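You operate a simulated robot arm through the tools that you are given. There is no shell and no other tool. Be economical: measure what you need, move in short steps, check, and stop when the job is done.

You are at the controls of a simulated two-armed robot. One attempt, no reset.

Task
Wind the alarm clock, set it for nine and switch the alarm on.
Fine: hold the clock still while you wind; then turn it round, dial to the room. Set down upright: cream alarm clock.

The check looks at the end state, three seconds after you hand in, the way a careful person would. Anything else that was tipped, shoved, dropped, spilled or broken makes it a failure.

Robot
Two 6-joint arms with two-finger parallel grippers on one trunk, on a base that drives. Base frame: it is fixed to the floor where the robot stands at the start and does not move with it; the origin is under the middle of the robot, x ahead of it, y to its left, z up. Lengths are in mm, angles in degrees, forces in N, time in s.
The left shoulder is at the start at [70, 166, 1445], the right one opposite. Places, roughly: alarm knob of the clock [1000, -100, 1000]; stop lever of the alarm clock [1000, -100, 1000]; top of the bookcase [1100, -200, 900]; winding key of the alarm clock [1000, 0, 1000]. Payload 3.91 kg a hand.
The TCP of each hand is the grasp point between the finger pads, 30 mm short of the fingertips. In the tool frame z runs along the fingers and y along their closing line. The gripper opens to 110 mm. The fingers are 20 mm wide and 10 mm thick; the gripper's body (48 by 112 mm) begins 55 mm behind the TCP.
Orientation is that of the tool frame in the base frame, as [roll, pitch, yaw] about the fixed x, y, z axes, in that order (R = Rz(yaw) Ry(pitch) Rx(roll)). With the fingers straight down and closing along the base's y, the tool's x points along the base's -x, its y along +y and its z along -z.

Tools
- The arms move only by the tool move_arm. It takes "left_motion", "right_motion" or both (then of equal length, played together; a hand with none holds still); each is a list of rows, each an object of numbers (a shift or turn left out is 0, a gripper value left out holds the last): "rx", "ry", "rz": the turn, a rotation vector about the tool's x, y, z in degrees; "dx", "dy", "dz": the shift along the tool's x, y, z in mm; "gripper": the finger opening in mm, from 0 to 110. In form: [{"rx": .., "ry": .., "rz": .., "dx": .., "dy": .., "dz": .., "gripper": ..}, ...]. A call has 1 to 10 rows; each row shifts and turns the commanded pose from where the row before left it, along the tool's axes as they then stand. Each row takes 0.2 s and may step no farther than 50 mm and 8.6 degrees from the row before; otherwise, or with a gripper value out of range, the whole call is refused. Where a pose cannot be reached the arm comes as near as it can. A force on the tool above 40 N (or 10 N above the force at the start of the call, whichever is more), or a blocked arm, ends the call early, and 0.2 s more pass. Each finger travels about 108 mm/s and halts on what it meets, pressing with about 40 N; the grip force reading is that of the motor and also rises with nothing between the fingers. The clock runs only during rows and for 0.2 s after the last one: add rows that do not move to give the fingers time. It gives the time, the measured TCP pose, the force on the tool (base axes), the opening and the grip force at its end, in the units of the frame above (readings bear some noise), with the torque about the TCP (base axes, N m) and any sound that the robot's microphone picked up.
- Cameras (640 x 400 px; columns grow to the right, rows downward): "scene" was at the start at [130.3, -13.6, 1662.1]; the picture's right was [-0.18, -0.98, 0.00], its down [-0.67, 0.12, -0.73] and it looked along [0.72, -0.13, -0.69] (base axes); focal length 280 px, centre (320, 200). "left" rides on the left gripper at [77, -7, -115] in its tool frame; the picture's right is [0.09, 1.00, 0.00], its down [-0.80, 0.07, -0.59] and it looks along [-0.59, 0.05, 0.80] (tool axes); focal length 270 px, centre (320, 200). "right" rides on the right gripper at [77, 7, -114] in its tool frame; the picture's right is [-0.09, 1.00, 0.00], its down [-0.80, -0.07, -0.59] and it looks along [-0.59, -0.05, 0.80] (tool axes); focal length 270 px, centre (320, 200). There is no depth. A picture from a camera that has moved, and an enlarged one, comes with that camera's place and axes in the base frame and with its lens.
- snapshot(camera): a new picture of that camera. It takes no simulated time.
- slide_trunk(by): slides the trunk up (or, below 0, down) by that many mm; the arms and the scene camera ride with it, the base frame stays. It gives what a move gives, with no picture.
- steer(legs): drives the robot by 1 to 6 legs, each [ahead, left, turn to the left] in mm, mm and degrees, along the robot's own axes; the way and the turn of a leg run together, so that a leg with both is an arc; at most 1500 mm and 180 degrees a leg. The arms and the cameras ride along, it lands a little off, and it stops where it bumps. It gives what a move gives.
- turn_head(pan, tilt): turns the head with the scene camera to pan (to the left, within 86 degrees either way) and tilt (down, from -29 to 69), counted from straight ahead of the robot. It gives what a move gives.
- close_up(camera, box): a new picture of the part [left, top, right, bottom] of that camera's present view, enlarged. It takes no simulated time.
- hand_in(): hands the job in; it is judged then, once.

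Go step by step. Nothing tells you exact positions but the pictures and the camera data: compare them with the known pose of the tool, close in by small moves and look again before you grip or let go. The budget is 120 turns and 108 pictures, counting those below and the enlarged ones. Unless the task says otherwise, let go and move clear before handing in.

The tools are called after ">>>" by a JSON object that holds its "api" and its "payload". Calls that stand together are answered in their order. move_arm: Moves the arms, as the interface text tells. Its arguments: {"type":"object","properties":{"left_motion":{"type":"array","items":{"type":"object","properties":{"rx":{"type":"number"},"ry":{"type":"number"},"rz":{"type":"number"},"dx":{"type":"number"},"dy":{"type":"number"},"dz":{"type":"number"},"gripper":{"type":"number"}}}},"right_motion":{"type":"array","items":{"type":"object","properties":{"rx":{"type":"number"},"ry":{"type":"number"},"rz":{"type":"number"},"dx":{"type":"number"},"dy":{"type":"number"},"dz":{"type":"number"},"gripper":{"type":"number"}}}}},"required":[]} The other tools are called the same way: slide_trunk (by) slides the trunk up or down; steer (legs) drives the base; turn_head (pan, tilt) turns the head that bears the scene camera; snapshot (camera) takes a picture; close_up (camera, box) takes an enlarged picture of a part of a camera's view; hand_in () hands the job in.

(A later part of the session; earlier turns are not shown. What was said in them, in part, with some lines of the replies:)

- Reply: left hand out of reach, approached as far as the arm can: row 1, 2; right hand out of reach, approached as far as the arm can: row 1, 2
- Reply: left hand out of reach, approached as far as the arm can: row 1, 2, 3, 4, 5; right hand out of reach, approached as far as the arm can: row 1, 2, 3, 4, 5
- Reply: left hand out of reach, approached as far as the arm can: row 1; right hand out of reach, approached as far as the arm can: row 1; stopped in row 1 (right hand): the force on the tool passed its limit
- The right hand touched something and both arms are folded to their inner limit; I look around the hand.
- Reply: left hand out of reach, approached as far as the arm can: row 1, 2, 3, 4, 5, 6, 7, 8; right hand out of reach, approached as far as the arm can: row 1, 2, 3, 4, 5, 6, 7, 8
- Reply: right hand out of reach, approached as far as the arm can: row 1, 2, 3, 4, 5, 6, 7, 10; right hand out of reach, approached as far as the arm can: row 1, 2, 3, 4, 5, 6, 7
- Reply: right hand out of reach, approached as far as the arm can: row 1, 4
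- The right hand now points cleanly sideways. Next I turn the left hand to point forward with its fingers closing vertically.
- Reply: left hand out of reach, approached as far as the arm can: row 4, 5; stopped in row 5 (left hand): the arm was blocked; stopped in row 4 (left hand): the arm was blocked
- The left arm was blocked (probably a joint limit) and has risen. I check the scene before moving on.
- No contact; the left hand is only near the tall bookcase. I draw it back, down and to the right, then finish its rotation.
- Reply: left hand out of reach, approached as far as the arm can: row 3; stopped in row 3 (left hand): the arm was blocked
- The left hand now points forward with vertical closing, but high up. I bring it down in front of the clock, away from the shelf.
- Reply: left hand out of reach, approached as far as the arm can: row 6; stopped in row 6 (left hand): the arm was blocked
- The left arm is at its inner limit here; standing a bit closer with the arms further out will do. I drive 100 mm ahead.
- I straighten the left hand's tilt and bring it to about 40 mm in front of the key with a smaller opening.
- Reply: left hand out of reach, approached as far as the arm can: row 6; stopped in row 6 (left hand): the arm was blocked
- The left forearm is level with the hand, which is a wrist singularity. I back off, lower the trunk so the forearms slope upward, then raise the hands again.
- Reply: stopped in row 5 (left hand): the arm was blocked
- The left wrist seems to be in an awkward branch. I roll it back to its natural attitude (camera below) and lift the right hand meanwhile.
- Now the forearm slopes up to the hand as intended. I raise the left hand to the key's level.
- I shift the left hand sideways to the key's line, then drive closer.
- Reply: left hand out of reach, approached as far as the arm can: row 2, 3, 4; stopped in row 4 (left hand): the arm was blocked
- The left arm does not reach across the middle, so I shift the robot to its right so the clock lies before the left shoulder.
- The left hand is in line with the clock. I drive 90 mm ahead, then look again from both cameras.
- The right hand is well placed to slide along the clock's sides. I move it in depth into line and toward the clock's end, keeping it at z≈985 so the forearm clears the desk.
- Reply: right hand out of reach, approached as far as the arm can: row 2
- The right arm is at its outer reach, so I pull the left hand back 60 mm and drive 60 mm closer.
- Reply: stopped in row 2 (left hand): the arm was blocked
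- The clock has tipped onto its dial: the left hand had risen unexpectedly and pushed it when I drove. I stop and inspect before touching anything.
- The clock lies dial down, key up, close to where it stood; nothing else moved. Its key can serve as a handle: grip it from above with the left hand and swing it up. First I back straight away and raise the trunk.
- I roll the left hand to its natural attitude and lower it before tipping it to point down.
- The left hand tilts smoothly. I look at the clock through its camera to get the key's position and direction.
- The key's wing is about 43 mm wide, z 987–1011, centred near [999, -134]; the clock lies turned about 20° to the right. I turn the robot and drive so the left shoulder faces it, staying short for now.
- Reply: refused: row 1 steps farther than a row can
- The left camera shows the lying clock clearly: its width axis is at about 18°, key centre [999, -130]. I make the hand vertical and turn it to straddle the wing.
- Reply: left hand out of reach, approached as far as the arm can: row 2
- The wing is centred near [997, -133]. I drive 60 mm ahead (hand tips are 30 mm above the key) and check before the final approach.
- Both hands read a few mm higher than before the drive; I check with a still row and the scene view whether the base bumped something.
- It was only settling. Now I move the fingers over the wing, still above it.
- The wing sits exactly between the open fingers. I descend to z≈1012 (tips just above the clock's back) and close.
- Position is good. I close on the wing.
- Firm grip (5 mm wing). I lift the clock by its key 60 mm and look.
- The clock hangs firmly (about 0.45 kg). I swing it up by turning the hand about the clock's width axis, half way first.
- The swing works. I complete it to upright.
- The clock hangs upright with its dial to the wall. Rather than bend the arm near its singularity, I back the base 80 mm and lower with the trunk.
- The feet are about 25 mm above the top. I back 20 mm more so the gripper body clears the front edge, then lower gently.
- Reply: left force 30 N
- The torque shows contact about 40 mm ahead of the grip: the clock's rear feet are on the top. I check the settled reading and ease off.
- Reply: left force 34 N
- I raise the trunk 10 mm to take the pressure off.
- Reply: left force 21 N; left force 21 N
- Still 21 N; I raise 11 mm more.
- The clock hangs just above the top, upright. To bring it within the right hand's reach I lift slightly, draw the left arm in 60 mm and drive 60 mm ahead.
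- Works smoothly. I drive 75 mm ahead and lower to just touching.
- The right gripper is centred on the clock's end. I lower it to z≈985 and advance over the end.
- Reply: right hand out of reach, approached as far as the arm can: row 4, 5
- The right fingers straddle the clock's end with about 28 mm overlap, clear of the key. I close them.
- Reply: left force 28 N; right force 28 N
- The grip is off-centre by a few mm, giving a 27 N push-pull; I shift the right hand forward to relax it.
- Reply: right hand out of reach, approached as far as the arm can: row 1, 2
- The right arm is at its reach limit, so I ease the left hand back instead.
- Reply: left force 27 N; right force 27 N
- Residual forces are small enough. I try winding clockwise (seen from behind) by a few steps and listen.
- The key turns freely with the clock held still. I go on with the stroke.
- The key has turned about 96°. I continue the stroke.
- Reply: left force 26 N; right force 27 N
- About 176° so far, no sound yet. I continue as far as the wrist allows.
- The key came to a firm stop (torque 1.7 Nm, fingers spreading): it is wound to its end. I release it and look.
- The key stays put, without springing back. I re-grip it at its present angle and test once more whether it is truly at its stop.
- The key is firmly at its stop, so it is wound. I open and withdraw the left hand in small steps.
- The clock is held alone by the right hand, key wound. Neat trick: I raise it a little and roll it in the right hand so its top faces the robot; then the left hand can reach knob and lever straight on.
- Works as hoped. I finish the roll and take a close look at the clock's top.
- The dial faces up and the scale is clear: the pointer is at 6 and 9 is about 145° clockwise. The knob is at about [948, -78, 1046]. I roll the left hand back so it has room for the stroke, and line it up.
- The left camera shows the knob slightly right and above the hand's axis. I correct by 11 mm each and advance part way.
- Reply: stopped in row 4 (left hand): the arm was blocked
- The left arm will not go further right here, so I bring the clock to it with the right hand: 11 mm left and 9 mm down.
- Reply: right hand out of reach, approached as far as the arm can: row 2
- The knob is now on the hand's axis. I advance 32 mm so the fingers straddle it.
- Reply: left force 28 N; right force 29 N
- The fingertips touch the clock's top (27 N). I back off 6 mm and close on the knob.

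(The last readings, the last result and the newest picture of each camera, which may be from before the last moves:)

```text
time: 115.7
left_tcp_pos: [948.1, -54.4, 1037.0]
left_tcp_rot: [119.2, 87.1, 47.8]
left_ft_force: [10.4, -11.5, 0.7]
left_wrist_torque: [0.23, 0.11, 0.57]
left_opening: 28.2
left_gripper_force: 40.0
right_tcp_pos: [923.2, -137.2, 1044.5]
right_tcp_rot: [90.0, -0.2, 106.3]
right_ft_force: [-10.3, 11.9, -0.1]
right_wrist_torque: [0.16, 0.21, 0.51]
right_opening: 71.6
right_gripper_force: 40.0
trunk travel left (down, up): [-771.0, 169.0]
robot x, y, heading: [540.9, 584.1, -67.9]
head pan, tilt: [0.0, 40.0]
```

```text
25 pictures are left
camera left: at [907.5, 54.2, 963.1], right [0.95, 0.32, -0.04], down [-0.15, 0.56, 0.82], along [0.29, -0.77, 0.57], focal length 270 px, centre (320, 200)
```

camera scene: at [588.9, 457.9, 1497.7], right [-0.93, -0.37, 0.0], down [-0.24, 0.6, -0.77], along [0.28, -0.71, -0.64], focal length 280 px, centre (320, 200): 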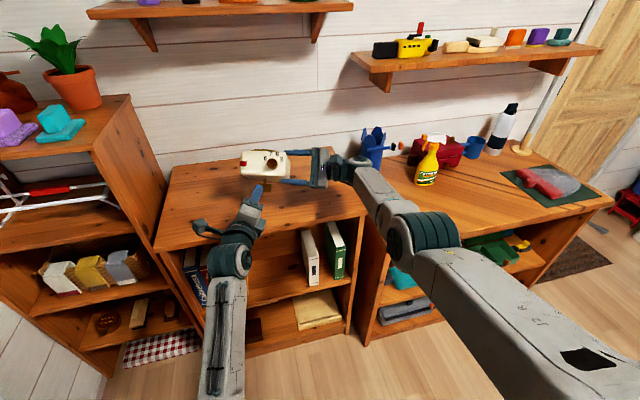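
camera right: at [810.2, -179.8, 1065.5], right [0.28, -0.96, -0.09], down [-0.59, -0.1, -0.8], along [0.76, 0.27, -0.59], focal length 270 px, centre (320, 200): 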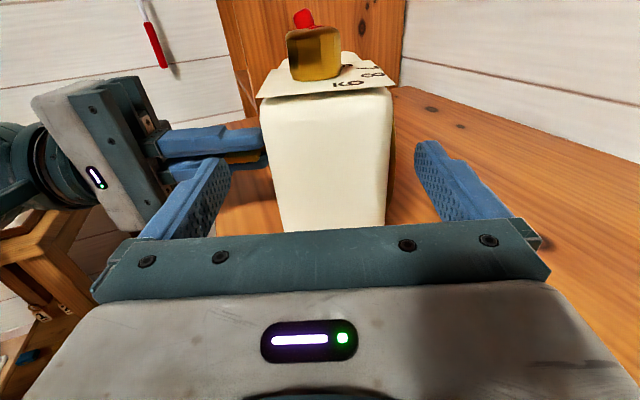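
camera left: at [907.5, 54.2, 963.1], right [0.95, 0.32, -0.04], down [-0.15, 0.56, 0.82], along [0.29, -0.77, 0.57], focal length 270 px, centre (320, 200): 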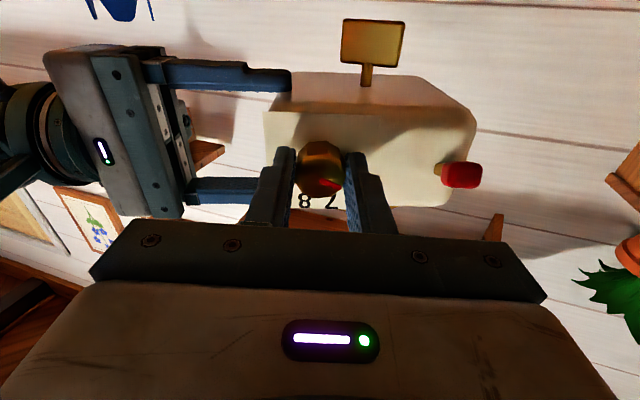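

The knob (28 mm) is held on centre. I turn it clockwise 64° and look.

>>> {"api": "move_arm", "payload": {"left_motion": [{"rz": 8}, {"rz": 8}, {"rz": 8}, {"rz": 8}, {"rz": 8}, {"rz": 8}, {"rz": 8}, {"rz": 8}]}}

>>> {"api": "close_up", "payload": {"camera": "left", "box": [200, 80, 440, 230]}}

```text
time: 117.5
left_tcp_pos: [948.4, -53.9, 1039.6]
left_tcp_rot: [91.4, 23.3, 19.2]
left_ft_force: [17.5, -5.2, 0.2]
left_wrist_torque: [-0.22, -0.05, 1.09]
left_opening: 27.8
left_gripper_force: 40.7
right_tcp_pos: [923.2, -137.1, 1043.1]
right_tcp_rot: [90.0, -0.1, 106.0]
right_ft_force: [-18.3, 5.1, 0.5]
right_wrist_torque: [0.49, 0.38, 0.56]
right_opening: 71.5
right_gripper_force: 40.4
trunk travel left (down, up): [-771.0, 169.0]
robot x, y, heading: [537.2, 582.9, -68.1]
head pan, tilt: [0.0, 40.0]
```

```text
2.67 times, centred on (320, 155) of left
camera zoom: at [975.2, 77.0, 1004.4], right [0.46, 0.13, 0.88], down [-0.86, 0.33, 0.4], along [-0.24, -0.94, 0.26], focal length 721 px, centre (320, 320)
```

zoom: 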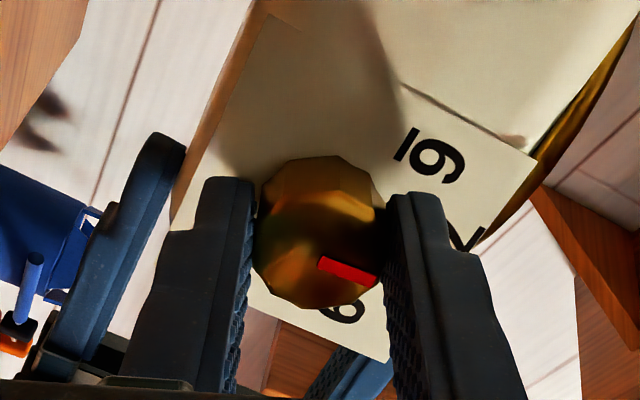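

The pointer has passed to about 7. I go on 72°.

>>> {"api": "move_arm", "payload": {"left_motion": [{"rz": 8}, {"rz": 8}, {"rz": 8}, {"rz": 8}, {"rz": 8}, {"rz": 8}, {"rz": 8}, {"rz": 8}, {"rz": 8}]}}

>>> {"api": "close_up", "payload": {"camera": "left", "box": [200, 80, 440, 230]}}

>>> {"api": "close_up", "payload": {"camera": "scene", "box": [220, 130, 320, 210]}}

```text
time: 119.5
left_tcp_pos: [947.9, -55.4, 1039.9]
left_tcp_rot: [92.1, -48.7, 17.3]
left_ft_force: [0.6, 20.3, 8.9]
left_wrist_torque: [-0.45, -0.14, 0.09]
left_opening: 27.5
left_gripper_force: 40.4
right_tcp_pos: [923.2, -137.5, 1043.5]
right_tcp_rot: [90.1, 0.0, 106.1]
right_ft_force: [-0.8, -20.3, -12.8]
right_wrist_torque: [-0.36, 0.7, -0.59]
right_opening: 71.5
right_gripper_force: 39.8
trunk travel left (down, up): [-771.0, 169.0]
robot x, y, heading: [532.9, 582.9, -67.9]
head pan, tilt: [0.0, 40.0]
```

```text
2.67 times, centred on (320, 155) of left
camera zoom: at [964.0, 69.6, 1094.8], right [-0.65, -0.24, 0.72], down [-0.75, 0.39, -0.54], along [-0.15, -0.89, -0.43], focal length 721 px, centre (320, 320)
```

zoom: 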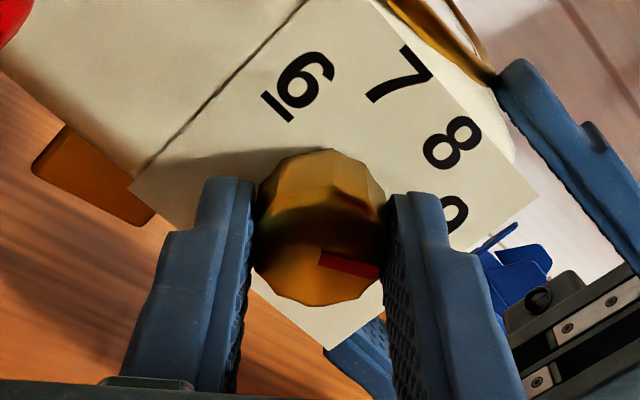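

```text
5.00 times, centred on (270, 170) of scene
camera zoom: at [588.9, 457.9, 1497.7], right [-0.93, -0.37, 0.0], down [-0.24, 0.6, -0.77], along [0.28, -0.71, -0.64], focal length 1398 px, centre (570, 350)
```

zoom: 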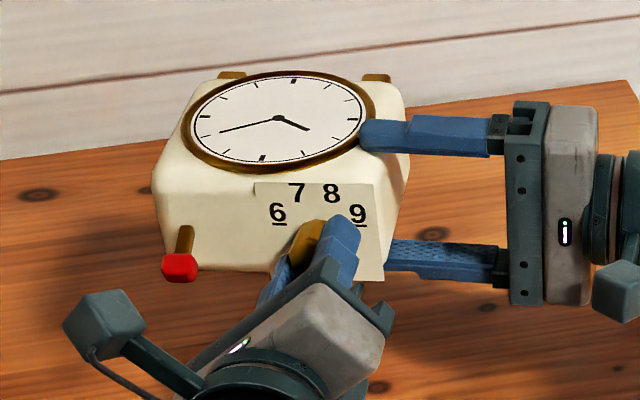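

The pointer turns with the hand; by the numbers' geometry it is still about 18° short of 9. I turn 18° more.

>>> {"api": "move_arm", "payload": {"left_motion": [{"rz": 6}, {"rz": 6}, {"rz": 6}, {}]}}

>>> {"api": "move_arm", "payload": {"left_motion": [{"gripper": 45}, {}, {"dz": -12}, {"dz": -15}, {"dz": -15}, {"dz": -15}]}}

>>> {"api": "snapshot", "payload": {"camera": "left"}}

>>> {"api": "close_up", "payload": {"camera": "scene", "box": [220, 130, 320, 210]}}

```text
time: 120.5
left_tcp_pos: [948.0, -54.1, 1038.1]
left_tcp_rot: [93.5, -66.6, 15.6]
left_ft_force: [4.5, 9.2, 6.9]
left_wrist_torque: [-0.44, -0.03, 0.18]
left_opening: 27.7
left_gripper_force: 40.1
right_tcp_pos: [924.1, -136.9, 1042.7]
right_tcp_rot: [90.0, -0.1, 106.0]
right_ft_force: [-4.7, -8.4, -10.6]
right_wrist_torque: [-0.16, 0.51, -0.09]
right_opening: 71.7
right_gripper_force: 40.0
trunk travel left (down, up): [-771.0, 169.0]
robot x, y, heading: [536.0, 582.4, -68.2]
head pan, tilt: [0.0, 40.0]
```

```text
time: 121.9
left_tcp_pos: [936.1, 1.4, 1041.8]
left_tcp_rot: [93.0, -67.4, 16.1]
left_ft_force: [-1.1, -0.3, 0.7]
left_wrist_torque: [0.0, -0.01, -0.02]
left_opening: 45.1
left_gripper_force: 0.0
right_tcp_pos: [923.1, -135.6, 1043.9]
right_tcp_rot: [90.1, 0.0, 106.0]
right_ft_force: [-0.1, -0.6, -4.0]
right_wrist_torque: [0.01, 0.34, -0.02]
right_opening: 71.7
right_gripper_force: 40.0
trunk travel left (down, up): [-771.0, 169.0]
robot x, y, heading: [541.3, 583.8, -68.2]
head pan, tilt: [0.0, 40.0]
```

```text
21 pictures are left
camera left: at [933.0, 118.5, 1111.5], right [-0.83, -0.3, 0.46], down [-0.55, 0.46, -0.7], along [0.0, -0.84, -0.54], focal length 270 px, centre (320, 200)
```

left: 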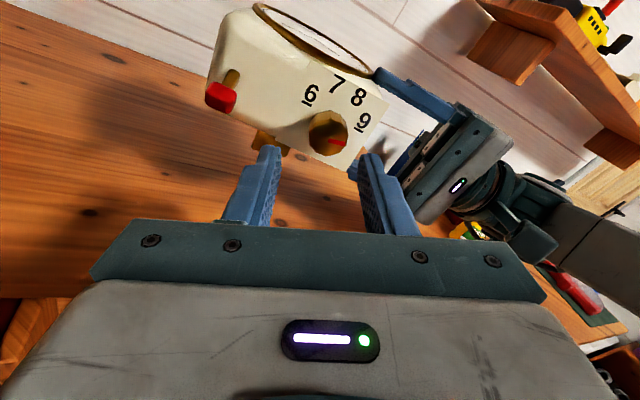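

```text
5.00 times, centred on (270, 170) of scene
camera zoom: at [588.5, 458.8, 1497.8], right [-0.93, -0.37, 0.0], down [-0.24, 0.6, -0.77], along [0.29, -0.71, -0.64], focal length 1398 px, centre (570, 350)
```

zoom: 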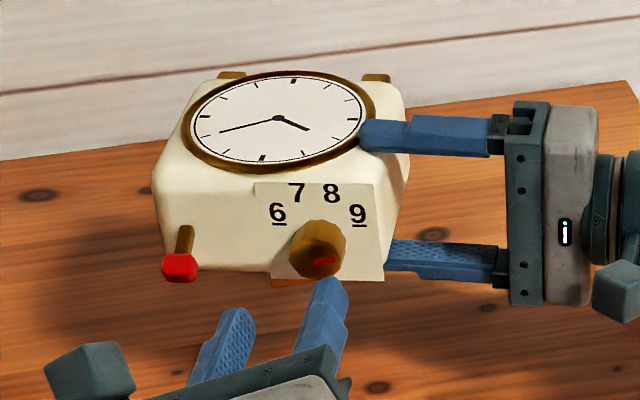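

The pointer now lies on 9 (about 74° against 76°). Next the red lever: I look closely at how it leans.

>>> {"api": "close_up", "payload": {"camera": "scene", "box": [245, 165, 285, 195]}}

>>> {"api": "close_up", "payload": {"camera": "left", "box": [190, 50, 390, 170]}}

```text
13.33 times, centred on (265, 180) of scene
camera zoom: at [588.5, 458.8, 1497.8], right [-0.93, -0.37, 0.0], down [-0.24, 0.6, -0.77], along [0.29, -0.71, -0.64], focal length 3728 px, centre (1053, 467)
```

zoom: 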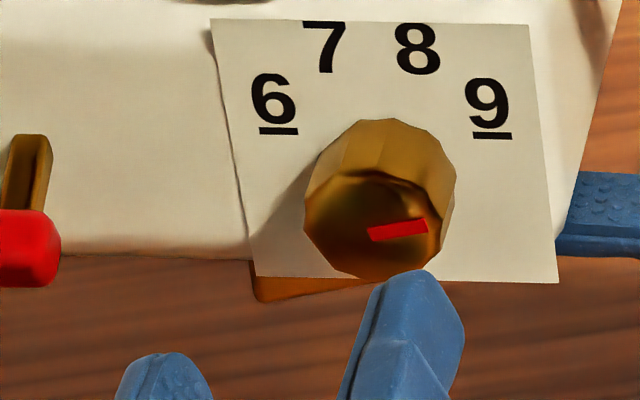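

```text
3.20 times, centred on (290, 110) of left
camera zoom: at [933.0, 118.5, 1111.5], right [-0.83, -0.3, 0.46], down [-0.55, 0.46, -0.7], along [0.0, -0.84, -0.54], focal length 865 px, centre (416, 488)
```

zoom: 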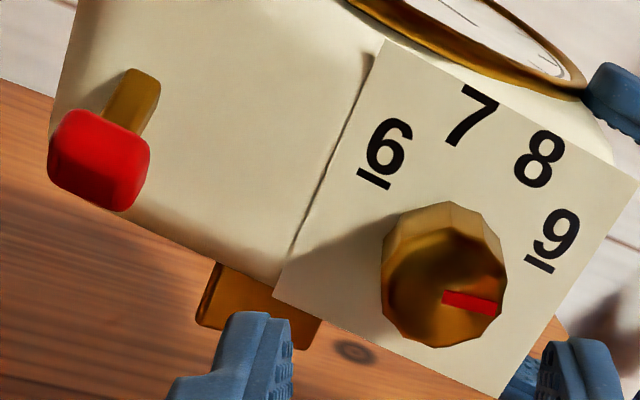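

The alarm pointer sits on 9 within a few degrees. The lever leans about 20° toward the back (off), its cap near [1020, -36, 1036]. I close the left fingers and bring them in front of and below the cap to push it toward the dial side.

>>> {"api": "move_arm", "payload": {"left_motion": [{"dy": -26, "dx": -2, "gripper": 0}, {"dy": -26, "dx": -2}, {"dy": -26, "dx": -2}, {}]}}

>>> {"api": "snapshot", "payload": {"camera": "left"}}

```text
time: 122.9
left_tcp_pos: [995.2, 21.3, 1003.2]
left_tcp_rot: [93.3, -66.4, 15.6]
left_ft_force: [-0.5, -0.1, -0.9]
left_wrist_torque: [0.01, 0.0, -0.01]
left_opening: 0.0
left_gripper_force: 37.6
right_tcp_pos: [923.8, -137.9, 1043.2]
right_tcp_rot: [90.1, -0.1, 105.9]
right_ft_force: [0.1, -0.2, -4.2]
right_wrist_torque: [-0.04, 0.35, 0.0]
right_opening: 71.7
right_gripper_force: 39.9
trunk travel left (down, up): [-771.0, 169.0]
robot x, y, heading: [537.6, 583.7, -67.7]
head pan, tilt: [0.0, 40.0]
```

```text
17 pictures are left
camera left: at [993.1, 139.8, 1073.7], right [-0.83, -0.29, 0.48], down [-0.56, 0.46, -0.69], along [-0.02, -0.84, -0.54], focal length 270 px, centre (320, 200)
```

left: 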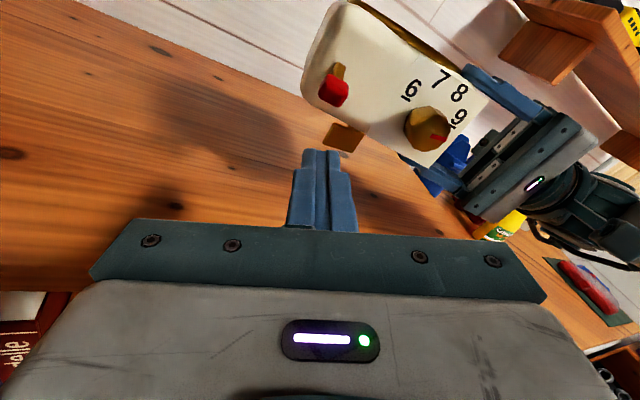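

I advance 45 mm so the fingertips lie under the cap.

>>> {"api": "move_arm", "payload": {"left_motion": [{"dz": 15}, {"dz": 15}, {"dz": 15}, {}]}}

>>> {"api": "close_up", "payload": {"camera": "scene", "box": [220, 130, 320, 210]}}

```text
time: 123.9
left_tcp_pos: [1011.2, -20.2, 1003.9]
left_tcp_rot: [93.3, -66.4, 15.6]
left_ft_force: [0.8, -0.4, -0.8]
left_wrist_torque: [0.03, -0.02, -0.02]
left_opening: 0.0
left_gripper_force: 37.4
right_tcp_pos: [923.8, -137.7, 1043.5]
right_tcp_rot: [90.0, -0.1, 106.2]
right_ft_force: [0.3, 0.2, -4.0]
right_wrist_torque: [0.01, 0.34, -0.01]
right_opening: 71.7
right_gripper_force: 40.1
trunk travel left (down, up): [-771.0, 169.0]
robot x, y, heading: [537.7, 586.3, -68.4]
head pan, tilt: [0.0, 40.0]
```

```text
5.00 times, centred on (270, 170) of scene
camera zoom: at [588.9, 458.0, 1497.7], right [-0.93, -0.37, 0.0], down [-0.24, 0.6, -0.77], along [0.29, -0.71, -0.64], focal length 1398 px, centre (570, 350)
```

zoom: 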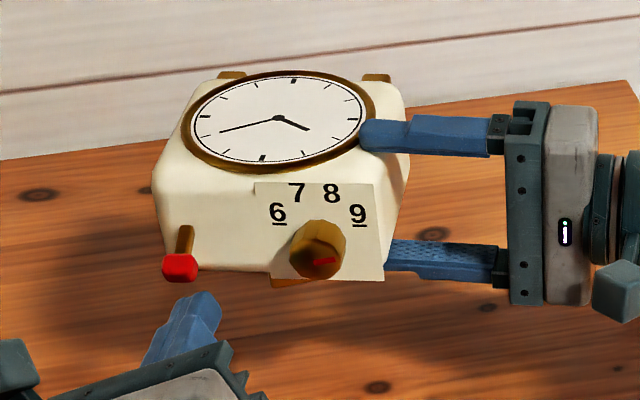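

The tips are just below the cap. I push up (toward the dial side) in small rows.

>>> {"api": "move_arm", "payload": {"left_motion": [{"dx": 8, "dy": 1}, {"dx": 8, "dy": 2}, {"dx": 8, "dy": 2}, {"dx": 8, "dy": 2.5}, {}]}}

>>> {"api": "close_up", "payload": {"camera": "scene", "box": [220, 130, 320, 210]}}

```text
time: 125.1
left_tcp_pos: [1015.7, -18.4, 1034.5]
left_tcp_rot: [93.6, -66.5, 15.4]
left_ft_force: [0.6, -0.2, -3.8]
left_wrist_torque: [0.12, 0.0, 0.0]
left_opening: 0.1
left_gripper_force: 37.5
right_tcp_pos: [923.6, -136.5, 1043.8]
right_tcp_rot: [89.8, 0.0, 106.2]
right_ft_force: [0.4, -0.1, 0.0]
right_wrist_torque: [0.35, -0.06, 0.03]
right_opening: 71.6
right_gripper_force: 39.9
trunk travel left (down, up): [-771.0, 169.0]
robot x, y, heading: [538.7, 586.8, -68.0]
head pan, tilt: [0.0, 40.0]
```

```text
5.00 times, centred on (270, 170) of scene
camera zoom: at [588.9, 457.9, 1497.7], right [-0.93, -0.37, 0.0], down [-0.24, 0.6, -0.77], along [0.28, -0.71, -0.64], focal length 1398 px, centre (570, 350)
```

zoom: 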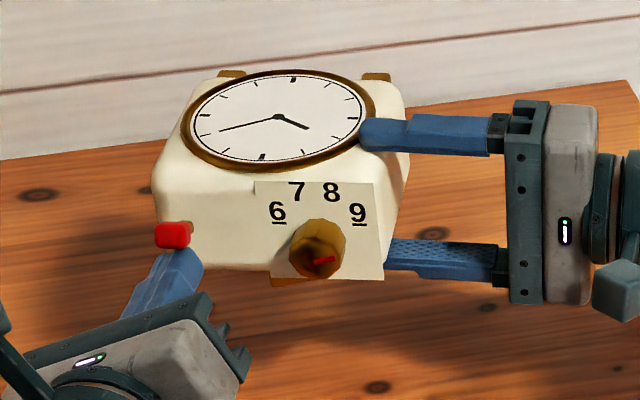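

The lever moves over easily. I push on toward its end stop.

>>> {"api": "move_arm", "payload": {"left_motion": [{"dx": 4.6, "dy": 2}, {"dx": 4.6, "dy": 2}, {"dx": 4.6, "dy": 2}, {}]}}

>>> {"api": "close_up", "payload": {"camera": "scene", "box": [220, 130, 320, 210]}}

```text
time: 126.1
left_tcp_pos: [1015.8, -20.3, 1049.7]
left_tcp_rot: [93.5, -66.6, 15.5]
left_ft_force: [6.7, 6.1, -16.1]
left_wrist_torque: [0.4, 0.17, 0.15]
left_opening: 0.4
left_gripper_force: 37.6
right_tcp_pos: [923.2, -138.6, 1043.5]
right_tcp_rot: [90.0, -0.1, 106.1]
right_ft_force: [-6.6, -6.6, 12.5]
right_wrist_torque: [1.59, -1.32, 0.01]
right_opening: 73.1
right_gripper_force: 40.5
trunk travel left (down, up): [-771.0, 169.0]
robot x, y, heading: [542.0, 582.8, -68.0]
head pan, tilt: [0.0, 40.0]
```

```text
5.00 times, centred on (270, 170) of scene
camera zoom: at [588.9, 457.8, 1497.7], right [-0.93, -0.37, 0.0], down [-0.24, 0.6, -0.77], along [0.28, -0.71, -0.64], focal length 1398 px, centre (570, 350)
```

zoom: 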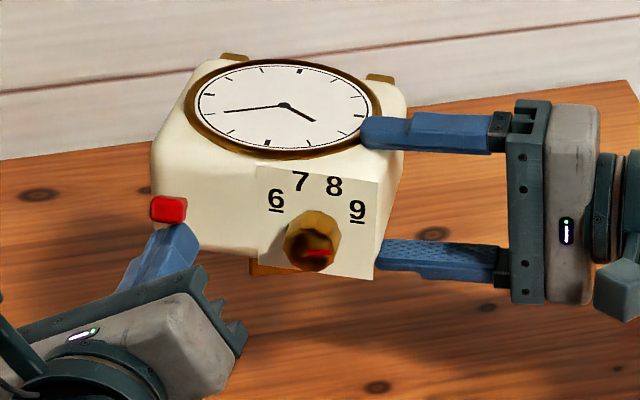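

The lever is at its stop; the clock only tilts a bit in the grip. I back off downward and away, then check the lever stays.

>>> {"api": "move_arm", "payload": {"left_motion": [{"dx": -9.2, "dy": -4}, {"dx": -9.2, "dy": -4}, {"dz": -20}, {"dz": -20}, {"dz": -20}, {}]}}

>>> {"api": "close_up", "payload": {"camera": "scene", "box": [220, 130, 320, 210]}}

```text
time: 127.5
left_tcp_pos: [996.2, 37.0, 1031.6]
left_tcp_rot: [93.5, -66.6, 15.7]
left_ft_force: [0.2, 0.3, -0.1]
left_wrist_torque: [0.01, -0.01, -0.02]
left_opening: 0.1
left_gripper_force: 37.9
right_tcp_pos: [923.5, -137.9, 1043.6]
right_tcp_rot: [90.0, 0.0, 106.1]
right_ft_force: [-0.5, -0.4, -4.5]
right_wrist_torque: [-0.06, 0.36, 0.02]
right_opening: 72.3
right_gripper_force: 40.1
trunk travel left (down, up): [-771.0, 169.0]
robot x, y, heading: [540.3, 581.6, -67.8]
head pan, tilt: [0.0, 40.0]
```

```text
5.00 times, centred on (270, 170) of scene
camera zoom: at [588.9, 457.6, 1497.7], right [-0.93, -0.37, 0.0], down [-0.24, 0.6, -0.77], along [0.28, -0.71, -0.64], focal length 1398 px, centre (570, 350)
```

zoom: 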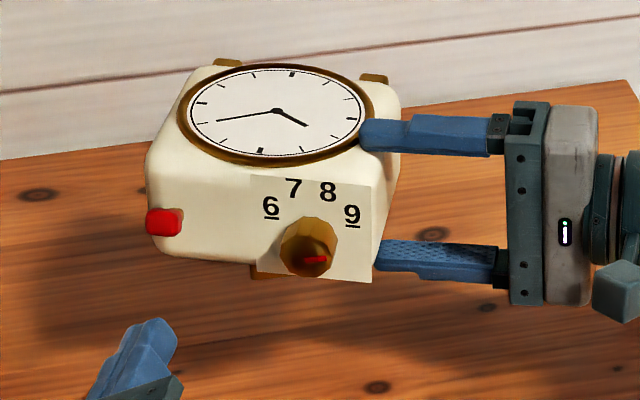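

Lever is over to the dial side (alarm on) and stays; the pointer is still at 9. Next the turn-round: the left hand will take the clock over its top edge, across its depth, from the front. I roll the left hand into line and open it.

>>> {"api": "move_arm", "payload": {"left_motion": [{"rz": -7.75, "gripper": 100}, {"rz": -7.75}, {"rz": -7.75}, {"rz": -7.75}, {"rz": -7.75}, {"rz": -7.75}, {"rz": -7.75}, {"rz": -7.75}, {"dx": -17.5, "dy": 10.5}, {"dx": -17.5, "dy": 10.5}]}}

>>> {"api": "snapshot", "payload": {"camera": "left"}}

```text
time: 129.7
left_tcp_pos: [959.3, 25.9, 1048.9]
left_tcp_rot: [91.4, -4.5, 18.6]
left_ft_force: [0.5, -0.3, 0.2]
left_wrist_torque: [0.05, -0.02, 0.0]
left_opening: 99.9
left_gripper_force: 0.1
right_tcp_pos: [921.5, -137.3, 1044.4]
right_tcp_rot: [89.9, -0.1, 106.0]
right_ft_force: [0.3, 0.0, -3.9]
right_wrist_torque: [-0.03, 0.37, 0.01]
right_opening: 72.4
right_gripper_force: 40.3
trunk travel left (down, up): [-771.0, 169.0]
robot x, y, heading: [539.6, 580.8, -68.1]
head pan, tilt: [0.0, 40.0]
```

```text
12 pictures are left
camera left: at [995.9, 158.6, 1050.6], right [0.02, -0.02, 1.0], down [-0.95, 0.3, 0.02], along [-0.31, -0.95, -0.01], focal length 270 px, centre (320, 200)
```

left: 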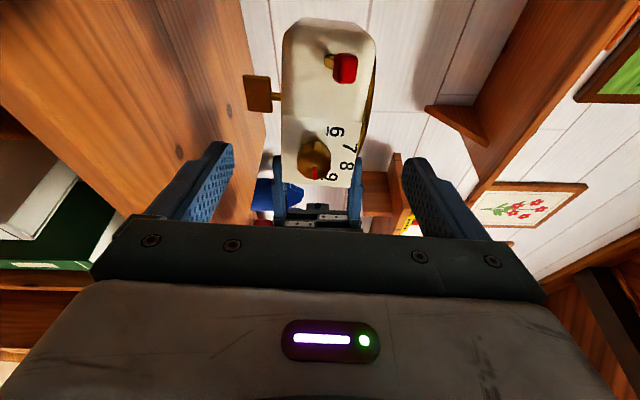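

The clock sits between the fingers, about 7 mm high of centre, and the gap between lever and knob is on the hand's line. I correct and advance.

>>> {"api": "move_arm", "payload": {"left_motion": [{"dy": 7, "dz": 15}, {"dz": 20}, {"dz": 20}, {"dz": 20}, {"dz": 14}, {}]}}

>>> {"api": "snapshot", "payload": {"camera": "left"}}

```text
time: 131.1
left_tcp_pos: [989.3, -58.1, 1054.8]
left_tcp_rot: [91.3, -4.5, 18.6]
left_ft_force: [-0.2, -0.1, -0.5]
left_wrist_torque: [0.01, 0.0, 0.01]
left_opening: 100.2
left_gripper_force: 0.1
right_tcp_pos: [923.7, -137.7, 1043.4]
right_tcp_rot: [90.0, 0.0, 106.1]
right_ft_force: [-0.1, -0.3, -3.8]
right_wrist_torque: [-0.03, 0.35, 0.04]
right_opening: 72.1
right_gripper_force: 39.8
trunk travel left (down, up): [-771.0, 169.0]
robot x, y, heading: [538.7, 580.1, -68.2]
head pan, tilt: [0.0, 40.0]
```

```text
11 pictures are left
camera left: at [1025.8, 73.7, 1055.4], right [0.02, -0.02, 1.0], down [-0.95, 0.31, 0.02], along [-0.31, -0.95, -0.01], focal length 270 px, centre (320, 200)
```

left: 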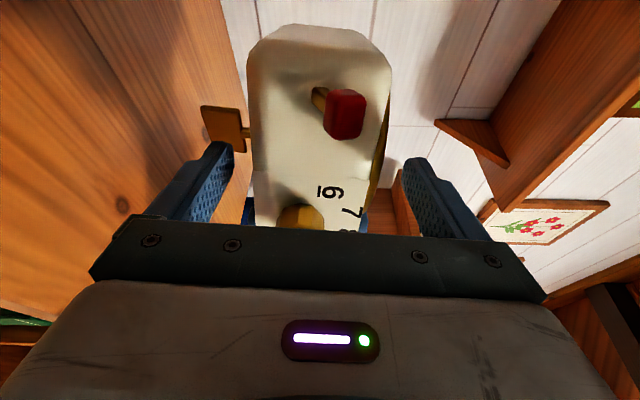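

Centred. I advance 12 mm more and close on the clock.

>>> {"api": "move_arm", "payload": {"left_motion": [{"dz": 12}, {}, {"gripper": 0}, {}, {}, {}]}}

>>> {"api": "close_up", "payload": {"camera": "scene", "box": [210, 120, 340, 220]}}

```text
time: 132.5
left_tcp_pos: [993.4, -70.4, 1051.2]
left_tcp_rot: [91.5, -4.6, 18.5]
left_ft_force: [8.2, -3.0, -15.7]
left_wrist_torque: [-0.09, -0.24, -0.05]
left_opening: 72.1
left_gripper_force: 40.1
right_tcp_pos: [923.5, -137.4, 1045.0]
right_tcp_rot: [89.9, 0.0, 106.1]
right_ft_force: [-8.1, 2.3, 15.8]
right_wrist_torque: [1.43, -0.86, 0.74]
right_opening: 72.1
right_gripper_force: 40.1
trunk travel left (down, up): [-771.0, 169.0]
robot x, y, heading: [540.5, 583.3, -68.1]
head pan, tilt: [0.0, 40.0]
```

```text
4.00 times, centred on (275, 170) of scene
camera zoom: at [588.9, 457.9, 1497.7], right [-0.93, -0.37, 0.0], down [-0.24, 0.6, -0.77], along [0.28, -0.71, -0.64], focal length 1118 px, centre (500, 320)
```

zoom: 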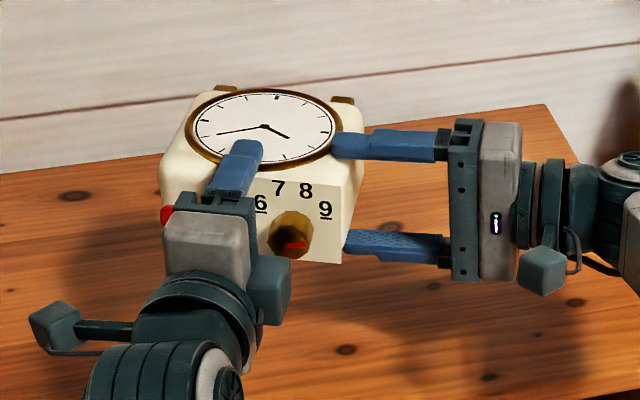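

Firm hold. The right hand lets go and withdraws sideways.

>>> {"api": "move_arm", "payload": {"right_motion": [{"gripper": 110}, {}, {"dz": -20}, {"dz": -25}, {"dz": -25}, {"dz": -25}]}}

>>> {"api": "slide_trunk", "payload": {"by": 110}}

```text
time: 133.9
left_tcp_pos: [991.4, -70.8, 1053.5]
left_tcp_rot: [91.4, -4.6, 18.6]
left_ft_force: [-0.8, 0.2, -3.1]
left_wrist_torque: [0.26, 0.05, -0.01]
left_opening: 71.9
left_gripper_force: 40.0
right_tcp_pos: [840.4, -179.5, 1037.0]
right_tcp_rot: [89.9, -0.1, 106.3]
right_ft_force: [0.3, -0.3, 0.2]
right_wrist_torque: [0.0, 0.02, 0.04]
right_opening: 110.5
right_gripper_force: 0.0
right hand out of reach, approached as far as the arm can: row 3, 4, 5, 6
trunk travel left (down, up): [-771.0, 169.0]
robot x, y, heading: [540.7, 582.6, -68.2]
head pan, tilt: [0.0, 40.0]
```

```text
time: 135.3
left_tcp_pos: [993.2, -71.9, 1162.2]
left_tcp_rot: [91.3, -4.5, 18.6]
left_ft_force: [-0.8, 0.0, -4.0]
left_wrist_torque: [0.24, 0.09, 0.0]
left_opening: 72.0
left_gripper_force: 39.4
right_tcp_pos: [841.2, -179.6, 1145.5]
right_tcp_rot: [90.0, -0.2, 106.2]
right_ft_force: [0.0, -0.7, -0.3]
right_wrist_torque: [-0.02, 0.01, 0.03]
right_opening: 110.0
right_gripper_force: 0.2
trunk travel left (down, up): [-881.0, 59.0]
robot x, y, heading: [540.1, 581.1, -68.0]
head pan, tilt: [0.0, 40.0]
```

The left hand alone holds the clock. I now tip the hand downward, lowering meanwhile, so the clock comes upright beneath it.

>>> {"api": "move_arm", "payload": {"left_motion": [{"rx": 7.5, "dy": -8}, {"rx": 7.5, "dy": -8}, {"rx": 7.5, "dy": -8}, {"rx": 7.5, "dy": -8}, {"rx": 7.5, "dy": -8}, {"rx": 7.5, "dy": -8}, {}]}}

>>> {"api": "snapshot", "payload": {"camera": "scene"}}

```text
time: 136.9
left_tcp_pos: [991.7, -54.4, 1120.6]
left_tcp_rot: [136.4, -4.4, 18.6]
left_ft_force: [0.2, -0.4, -3.9]
left_wrist_torque: [0.16, 0.03, -0.02]
left_opening: 71.7
left_gripper_force: 39.5
right_tcp_pos: [840.7, -179.3, 1145.1]
right_tcp_rot: [89.9, 0.0, 106.2]
right_ft_force: [0.4, -0.4, 0.3]
right_wrist_torque: [0.0, 0.01, -0.02]
right_opening: 109.9
right_gripper_force: 0.0
trunk travel left (down, up): [-881.0, 59.0]
robot x, y, heading: [538.2, 581.5, -68.2]
head pan, tilt: [0.0, 40.0]
```

```text
9 pictures are left
camera scene: at [588.9, 458.0, 1607.7], right [-0.93, -0.37, 0.0], down [-0.24, 0.6, -0.77], along [0.29, -0.71, -0.64], focal length 280 px, centre (320, 200)
```

scene: 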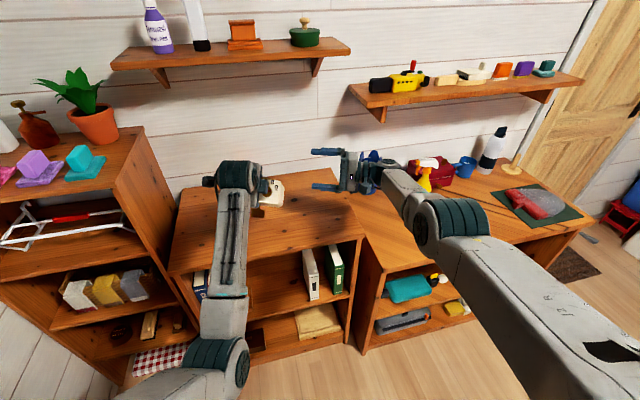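

Half way, all well. I finish tipping to vertical.

>>> {"api": "move_arm", "payload": {"left_motion": [{"rx": 7.27, "dy": -4, "dz": 3}, {"rx": 7.27, "dy": -4, "dz": 3}, {"rx": 7.27, "dy": -4, "dz": 4}, {"rx": 7.27, "dy": -3, "dz": 5}, {"rx": 7.27, "dz": 5}, {"rx": 7.27, "dz": 5}, {"ry": -4.4}, {}]}}

```text
time: 138.7
left_tcp_pos: [992.4, -50.3, 1089.8]
left_tcp_rot: [179.9, -0.1, 18.6]
left_ft_force: [-1.0, 0.4, -4.3]
left_wrist_torque: [0.03, 0.01, 0.03]
left_opening: 71.8
left_gripper_force: 39.8
right_tcp_pos: [841.5, -179.4, 1147.1]
right_tcp_rot: [89.8, 0.0, 106.3]
right_ft_force: [0.3, 1.1, -0.3]
right_wrist_torque: [-0.01, -0.02, -0.01]
right_opening: 110.0
right_gripper_force: 0.1
trunk travel left (down, up): [-881.0, 59.0]
robot x, y, heading: [540.1, 582.4, -68.0]
head pan, tilt: [0.0, 40.0]
```

Vertical, clock hanging upright with its dial to the wall. I turn it round about the vertical in the free air.

>>> {"api": "move_arm", "payload": {"left_motion": [{"rz": -8.4}, {"rz": -8.4}, {"rz": -8.4}, {"rz": -8.4}, {"rz": -8.4}, {"rz": -8.4}, {"rz": -8.4}, {"rz": -8.4}, {"rz": -8.4}, {"rz": -8.4}]}}

>>> {"api": "move_arm", "payload": {"left_motion": [{"rz": -8.4}, {"rz": -8.4}, {"rz": -8.4}, {"rz": -8.4}, {"rz": -8.4}, {"rz": -8.4}, {"rz": -8.4}, {"rz": -8.4}, {"rz": -8.4}, {"rz": -8.4}]}}

>>> {"api": "snapshot", "payload": {"camera": "scene"}}

```text
time: 140.9
left_tcp_pos: [992.2, -51.6, 1088.5]
left_tcp_rot: [179.9, 0.0, 102.6]
left_ft_force: [-0.1, 0.2, -4.2]
left_wrist_torque: [0.04, 0.01, 0.02]
left_opening: 71.8
left_gripper_force: 39.8
right_tcp_pos: [841.6, -178.8, 1146.4]
right_tcp_rot: [89.8, -0.1, 106.1]
right_ft_force: [-0.4, -0.8, -0.4]
right_wrist_torque: [-0.03, -0.04, -0.01]
right_opening: 110.0
right_gripper_force: 0.0
trunk travel left (down, up): [-881.0, 59.0]
robot x, y, heading: [541.1, 580.9, -68.3]
head pan, tilt: [0.0, 40.0]
```

```text
time: 143.1
left_tcp_pos: [992.0, -49.7, 1088.1]
left_tcp_rot: [-180.0, 0.1, -173.2]
left_ft_force: [-0.5, -0.2, -3.2]
left_wrist_torque: [0.01, 0.02, -0.01]
left_opening: 71.8
left_gripper_force: 40.8
right_tcp_pos: [841.0, -180.7, 1146.0]
right_tcp_rot: [89.9, 0.0, 106.2]
right_ft_force: [0.0, -0.4, -0.1]
right_wrist_torque: [0.03, -0.04, 0.04]
right_opening: 110.0
right_gripper_force: 0.0
trunk travel left (down, up): [-881.0, 59.0]
robot x, y, heading: [538.5, 583.1, -68.3]
head pan, tilt: [0.0, 40.0]
```

```text
8 pictures are left
camera scene: at [589.0, 457.8, 1607.7], right [-0.93, -0.37, 0.0], down [-0.24, 0.6, -0.77], along [0.28, -0.71, -0.64], focal length 280 px, centre (320, 200)
```

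scene: 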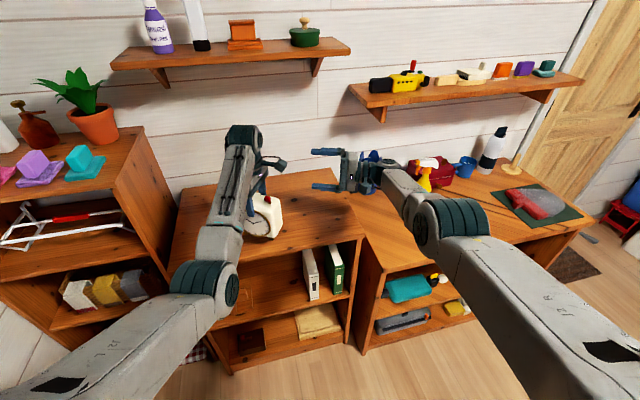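

Nearly turned. I add 28° to square the dial with the room, then drive 62 mm deeper over the bookcase top.

>>> {"api": "move_arm", "payload": {"left_motion": [{"rz": -7}, {"rz": -7}, {"rz": -7}, {"rz": -7}, {}]}}

>>> {"api": "steer", "payload": {"legs": [[62, 0, 0]]}}

>>> {"api": "close_up", "payload": {"camera": "scene", "box": [190, 140, 350, 260]}}

```text
time: 144.3
left_tcp_pos: [992.8, -51.6, 1089.7]
left_tcp_rot: [-179.9, 0.1, -145.4]
left_ft_force: [0.6, 0.3, -3.6]
left_wrist_torque: [-0.02, 0.0, -0.02]
left_opening: 71.6
left_gripper_force: 40.3
right_tcp_pos: [841.5, -178.8, 1147.5]
right_tcp_rot: [89.9, -0.1, 106.2]
right_ft_force: [-0.1, 0.2, -0.5]
right_wrist_torque: [0.01, 0.02, -0.01]
right_opening: 110.0
right_gripper_force: 0.1
trunk travel left (down, up): [-881.0, 59.0]
robot x, y, heading: [538.3, 587.0, -68.0]
head pan, tilt: [0.0, 40.0]
```

```text
time: 145.3
left_tcp_pos: [1014.0, -100.8, 1095.9]
left_tcp_rot: [-179.4, -0.1, -145.4]
left_ft_force: [-0.4, 0.3, -3.0]
left_wrist_torque: [-0.06, 0.01, -0.01]
left_opening: 71.8
left_gripper_force: 39.8
right_tcp_pos: [861.6, -229.3, 1153.6]
right_tcp_rot: [89.9, 0.5, 106.4]
right_ft_force: [0.2, 1.2, 0.4]
right_wrist_torque: [0.01, 0.05, -0.05]
right_opening: 110.0
right_gripper_force: 0.1
trunk travel left (down, up): [-881.0, 59.0]
robot x, y, heading: [564.3, 525.2, -68.1]
head pan, tilt: [0.0, 40.0]
```

```text
3.33 times, centred on (270, 200) of scene
camera zoom: at [607.5, 412.0, 1609.1], right [-0.93, -0.37, 0.0], down [-0.24, 0.59, -0.77], along [0.29, -0.72, -0.64], focal length 932 px, centre (487, 200)
```

zoom: 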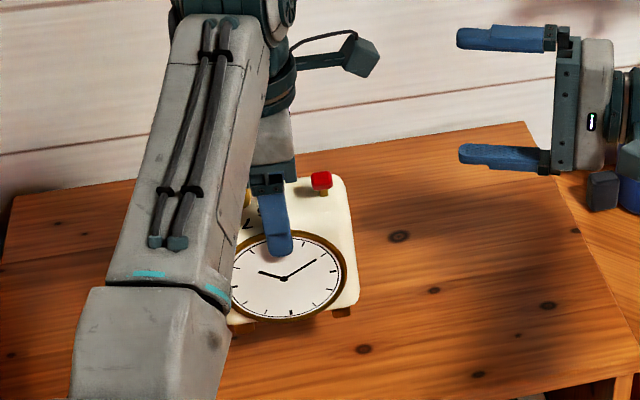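

The dial faces the room and the clock hangs upright about 65 mm above the top. I lower 50 mm with the trunk, then feel for contact with the arm.

>>> {"api": "slide_trunk", "payload": {"by": -50}}

>>> {"api": "move_arm", "payload": {"left_motion": [{}, {"dz": 4}, {"dz": 4}, {}]}}

>>> {"api": "close_up", "payload": {"camera": "scene", "box": [190, 120, 350, 240]}}

```text
time: 146.2
left_tcp_pos: [1017.7, -110.0, 1037.9]
left_tcp_rot: [-179.9, 0.1, -145.3]
left_ft_force: [-0.2, -1.5, -4.2]
left_wrist_torque: [0.01, -0.02, 0.04]
left_opening: 71.9
left_gripper_force: 40.2
right_tcp_pos: [866.5, -238.4, 1094.6]
right_tcp_rot: [89.9, 0.0, 106.2]
right_ft_force: [0.0, -0.9, -0.6]
right_wrist_torque: [0.0, -0.05, 0.0]
right_opening: 109.9
right_gripper_force: 0.1
trunk travel left (down, up): [-831.0, 109.0]
robot x, y, heading: [565.9, 521.6, -68.2]
head pan, tilt: [0.0, 40.0]
```

```text
time: 147.2
left_tcp_pos: [1016.0, -107.2, 1034.1]
left_tcp_rot: [-179.5, 0.1, -145.3]
left_ft_force: [2.0, -1.8, 12.7]
left_wrist_torque: [0.68, -0.76, -0.17]
left_opening: 71.7
left_gripper_force: 40.1
right_tcp_pos: [863.6, -236.7, 1099.3]
right_tcp_rot: [90.0, 0.1, 106.2]
right_ft_force: [-0.8, 0.7, 0.1]
right_wrist_torque: [0.01, -0.01, 0.0]
right_opening: 109.6
right_gripper_force: 0.1
trunk travel left (down, up): [-831.0, 109.0]
robot x, y, heading: [561.4, 525.1, -68.2]
head pan, tilt: [0.0, 40.0]
```

```text
3.33 times, centred on (270, 180) of scene
camera zoom: at [610.2, 402.2, 1558.2], right [-0.93, -0.37, 0.0], down [-0.24, 0.6, -0.77], along [0.29, -0.71, -0.64], focal length 932 px, centre (487, 267)
```

zoom: 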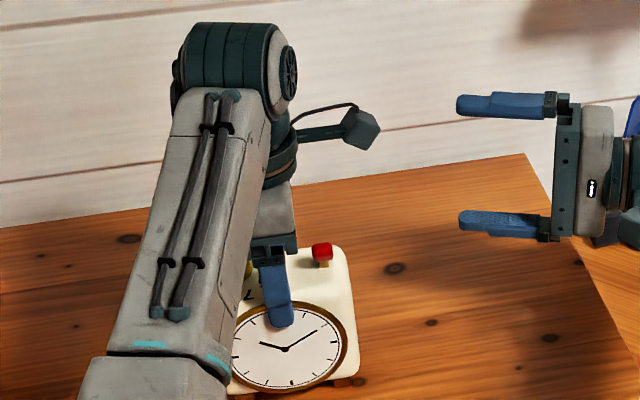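

One end's feet (the far-left end) touch first, so the clock hangs a few degrees off level. I rotate the hand slightly about the closing axis to level it.

>>> {"api": "move_arm", "payload": {"left_motion": [{"ry": -1.5}, {"ry": -1.5}, {}]}}

```text
time: 148.0
left_tcp_pos: [1015.7, -107.9, 1033.3]
left_tcp_rot: [-179.8, 3.1, -145.3]
left_ft_force: [0.5, -8.9, 16.2]
left_wrist_torque: [-0.81, 0.62, 0.27]
left_opening: 71.5
left_gripper_force: 40.4
right_tcp_pos: [864.2, -235.3, 1097.5]
right_tcp_rot: [89.9, 0.1, 106.2]
right_ft_force: [-0.1, -0.1, 0.6]
right_wrist_torque: [0.05, -0.03, 0.01]
right_opening: 110.0
right_gripper_force: 0.1
trunk travel left (down, up): [-831.0, 109.0]
robot x, y, heading: [559.9, 526.0, -68.0]
head pan, tilt: [0.0, 40.0]
```

It went just past level; I go back half way and check.

>>> {"api": "move_arm", "payload": {"left_motion": [{"ry": 1.4}, {}]}}

```text
time: 148.6
left_tcp_pos: [1015.6, -107.3, 1033.8]
left_tcp_rot: [-179.8, 1.7, -145.3]
left_ft_force: [2.7, -6.0, 16.3]
left_wrist_torque: [0.26, -1.02, -0.35]
left_opening: 71.9
left_gripper_force: 40.3
right_tcp_pos: [864.8, -235.9, 1098.2]
right_tcp_rot: [89.9, 0.0, 106.4]
right_ft_force: [-0.1, -1.3, 0.1]
right_wrist_torque: [0.01, 0.0, 0.0]
right_opening: 110.2
right_gripper_force: 0.0
trunk travel left (down, up): [-831.0, 109.0]
robot x, y, heading: [562.1, 526.2, -68.1]
head pan, tilt: [0.0, 40.0]
```

Level to within half a degree. I relieve the pressure, open the fingers and look before rising.

>>> {"api": "move_arm", "payload": {"left_motion": [{"dz": -2}, {"gripper": 80}, {"gripper": 96}, {}, {}]}}

>>> {"api": "close_up", "payload": {"camera": "scene", "box": [190, 120, 350, 240]}}

```text
time: 149.8
left_tcp_pos: [1016.6, -108.2, 1033.7]
left_tcp_rot: [-179.9, 1.7, -145.4]
left_ft_force: [0.6, 0.9, -1.1]
left_wrist_torque: [-0.05, 0.0, -0.01]
left_opening: 95.9
left_gripper_force: 0.1
right_tcp_pos: [865.4, -236.8, 1097.3]
right_tcp_rot: [89.9, 0.0, 106.3]
right_ft_force: [0.1, 0.0, 0.2]
right_wrist_torque: [0.03, 0.0, 0.02]
right_opening: 110.1
right_gripper_force: 0.1
trunk travel left (down, up): [-831.0, 109.0]
robot x, y, heading: [560.8, 526.6, -68.3]
head pan, tilt: [0.0, 40.0]
```

```text
3.33 times, centred on (270, 180) of scene
camera zoom: at [611.7, 400.8, 1557.8], right [-0.93, -0.37, 0.0], down [-0.24, 0.6, -0.77], along [0.29, -0.71, -0.64], focal length 932 px, centre (487, 267)
```

zoom: 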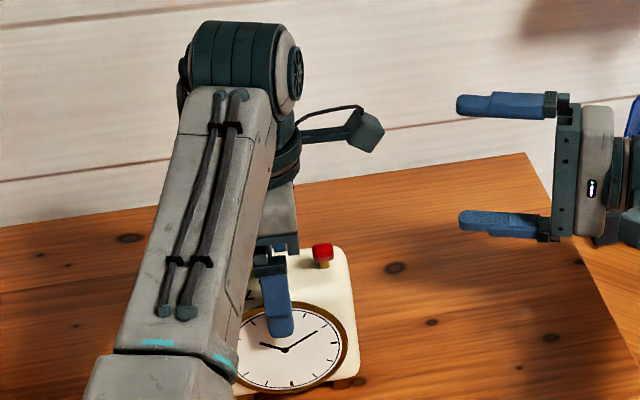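

The clock stands free. I rise straight up with the trunk, then back off.

>>> {"api": "slide_trunk", "payload": {"by": 95}}

>>> {"api": "steer", "payload": {"legs": [[-200, 0, 0]]}}

>>> {"api": "snapshot", "payload": {"camera": "scene"}}

>>> {"api": "close_up", "payload": {"camera": "scene", "box": [230, 120, 340, 210]}}

```text
time: 151.1
left_tcp_pos: [1017.3, -107.6, 1129.2]
left_tcp_rot: [-179.9, 1.8, -145.4]
left_ft_force: [-1.4, -0.8, 0.0]
left_wrist_torque: [0.0, 0.0, -0.03]
left_opening: 95.8
left_gripper_force: 0.0
right_tcp_pos: [865.9, -236.5, 1192.0]
right_tcp_rot: [89.9, -0.1, 106.4]
right_ft_force: [0.9, 0.0, -0.3]
right_wrist_torque: [0.02, -0.01, 0.0]
right_opening: 110.2
right_gripper_force: 0.0
trunk travel left (down, up): [-926.0, 14.0]
robot x, y, heading: [558.4, 522.7, -67.9]
head pan, tilt: [0.0, 40.0]
```

```text
time: 152.7
left_tcp_pos: [946.5, 67.8, 1126.2]
left_tcp_rot: [180.0, 1.7, -145.3]
left_ft_force: [-0.7, 0.1, -0.7]
left_wrist_torque: [0.0, -0.01, 0.01]
left_opening: 96.2
left_gripper_force: 0.1
right_tcp_pos: [794.7, -61.3, 1188.2]
right_tcp_rot: [89.9, -0.2, 106.4]
right_ft_force: [0.7, -0.3, 0.6]
right_wrist_torque: [0.03, -0.03, 0.02]
right_opening: 109.9
right_gripper_force: 0.0
trunk travel left (down, up): [-926.0, 14.0]
robot x, y, heading: [491.2, 704.0, -68.0]
head pan, tilt: [0.0, 40.0]
```

```text
4 pictures are left
camera scene: at [541.7, 575.0, 1652.1], right [-0.93, -0.37, 0.0], down [-0.24, 0.6, -0.76], along [0.28, -0.71, -0.65], focal length 280 px, centre (320, 200)
```

scene: 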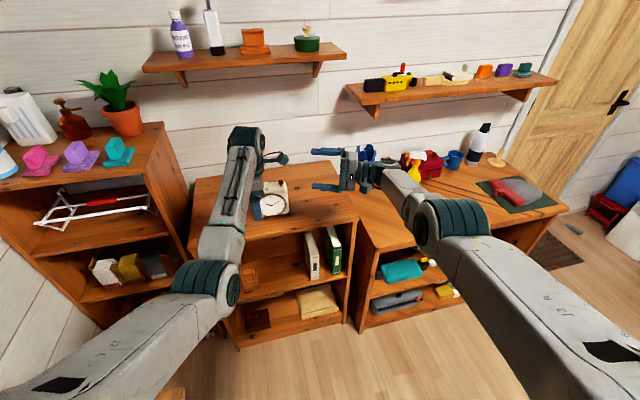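

```text
4.44 times, centred on (285, 165) of scene
camera zoom: at [541.7, 575.0, 1652.1], right [-0.93, -0.37, 0.0], down [-0.24, 0.6, -0.76], along [0.28, -0.71, -0.65], focal length 1243 px, centre (476, 356)
```

zoom: 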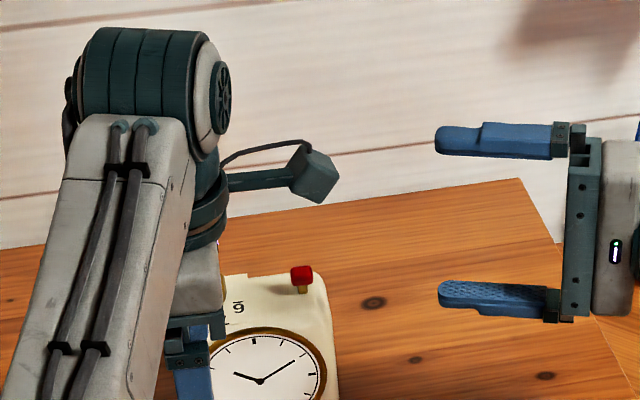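

The clock stands upright with the dial to the room. To verify knob and lever, I move the robot right so the arm no longer hides it.

>>> {"api": "steer", "payload": {"legs": [[-60, -220, 0]]}}

>>> {"api": "turn_head", "payload": {"pan": 14, "tilt": 40}}

>>> {"api": "snapshot", "payload": {"camera": "scene"}}

```text
time: 154.4
left_tcp_pos: [719.6, 44.0, 1127.3]
left_tcp_rot: [179.9, 1.6, -145.6]
left_ft_force: [-1.2, 0.0, 0.1]
left_wrist_torque: [0.01, 0.02, 0.01]
left_opening: 95.7
left_gripper_force: 0.1
right_tcp_pos: [567.2, -82.0, 1190.8]
right_tcp_rot: [90.1, 0.0, 106.2]
right_ft_force: [0.3, 0.3, -0.4]
right_wrist_torque: [0.01, -0.01, -0.01]
right_opening: 109.9
right_gripper_force: 0.1
trunk travel left (down, up): [-926.0, 14.0]
robot x, y, heading: [264.9, 678.7, -68.3]
head pan, tilt: [0.0, 40.0]
```

```text
time: 155.1
left_tcp_pos: [717.0, 45.8, 1129.4]
left_tcp_rot: [-179.9, 1.7, -145.5]
left_ft_force: [0.2, -0.1, 0.5]
left_wrist_torque: [-0.01, -0.02, -0.01]
left_opening: 96.2
left_gripper_force: 0.1
right_tcp_pos: [563.3, -82.6, 1192.3]
right_tcp_rot: [89.9, 0.0, 106.2]
right_ft_force: [1.2, 0.2, 0.2]
right_wrist_torque: [0.0, 0.0, -0.02]
right_opening: 109.9
right_gripper_force: 0.1
trunk travel left (down, up): [-926.0, 14.0]
robot x, y, heading: [263.8, 677.9, -68.4]
head pan, tilt: [14.0, 40.0]
```

```text
2 pictures are left
camera scene: at [330.4, 564.6, 1652.8], right [-0.81, -0.58, 0.0], down [-0.38, 0.52, -0.77], along [0.45, -0.62, -0.64], focal length 280 px, centre (320, 200)
```

scene: 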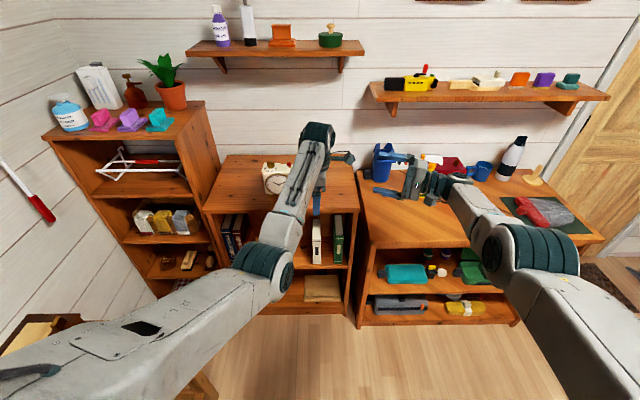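

>>> {"api": "close_up", "payload": {"camera": "scene", "box": [255, 150, 303, 200]}}

```text
8.00 times, centred on (279, 175) of scene
camera zoom: at [330.4, 564.6, 1652.8], right [-0.81, -0.58, 0.0], down [-0.38, 0.52, -0.77], along [0.45, -0.62, -0.64], focal length 2237 px, centre (648, 400)
```

zoom: 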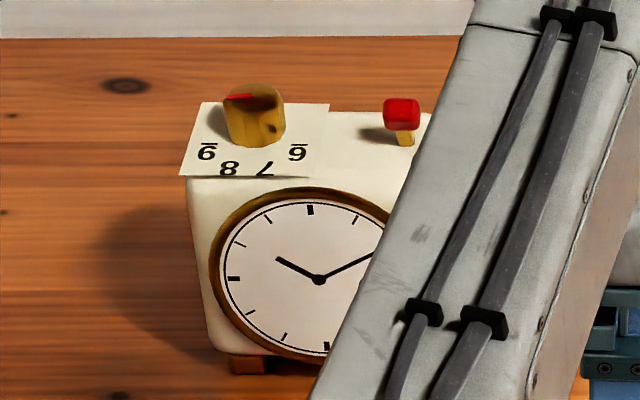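

The clock stands upright with its dial to the room, the pointer on 9 and the lever over on the dial side. Both hands are clear and nothing else has moved, so I hand in.

>>> {"api": "hand_in", "payload": {}}

```text
The job is handed in.
```

I wound the alarm clock until the key stopped, set the alarm to nine, pushed the lever to its other position, and stood the clock upright with its dial to the room. I took that lever position to mean "on", because it had been leaning the other way. The pointer is within about 5° of the 9.

While I was getting into position, my left hand knocked the clock over onto its dial. I picked it up by its key and saw no damage, and nothing else was disturbed.
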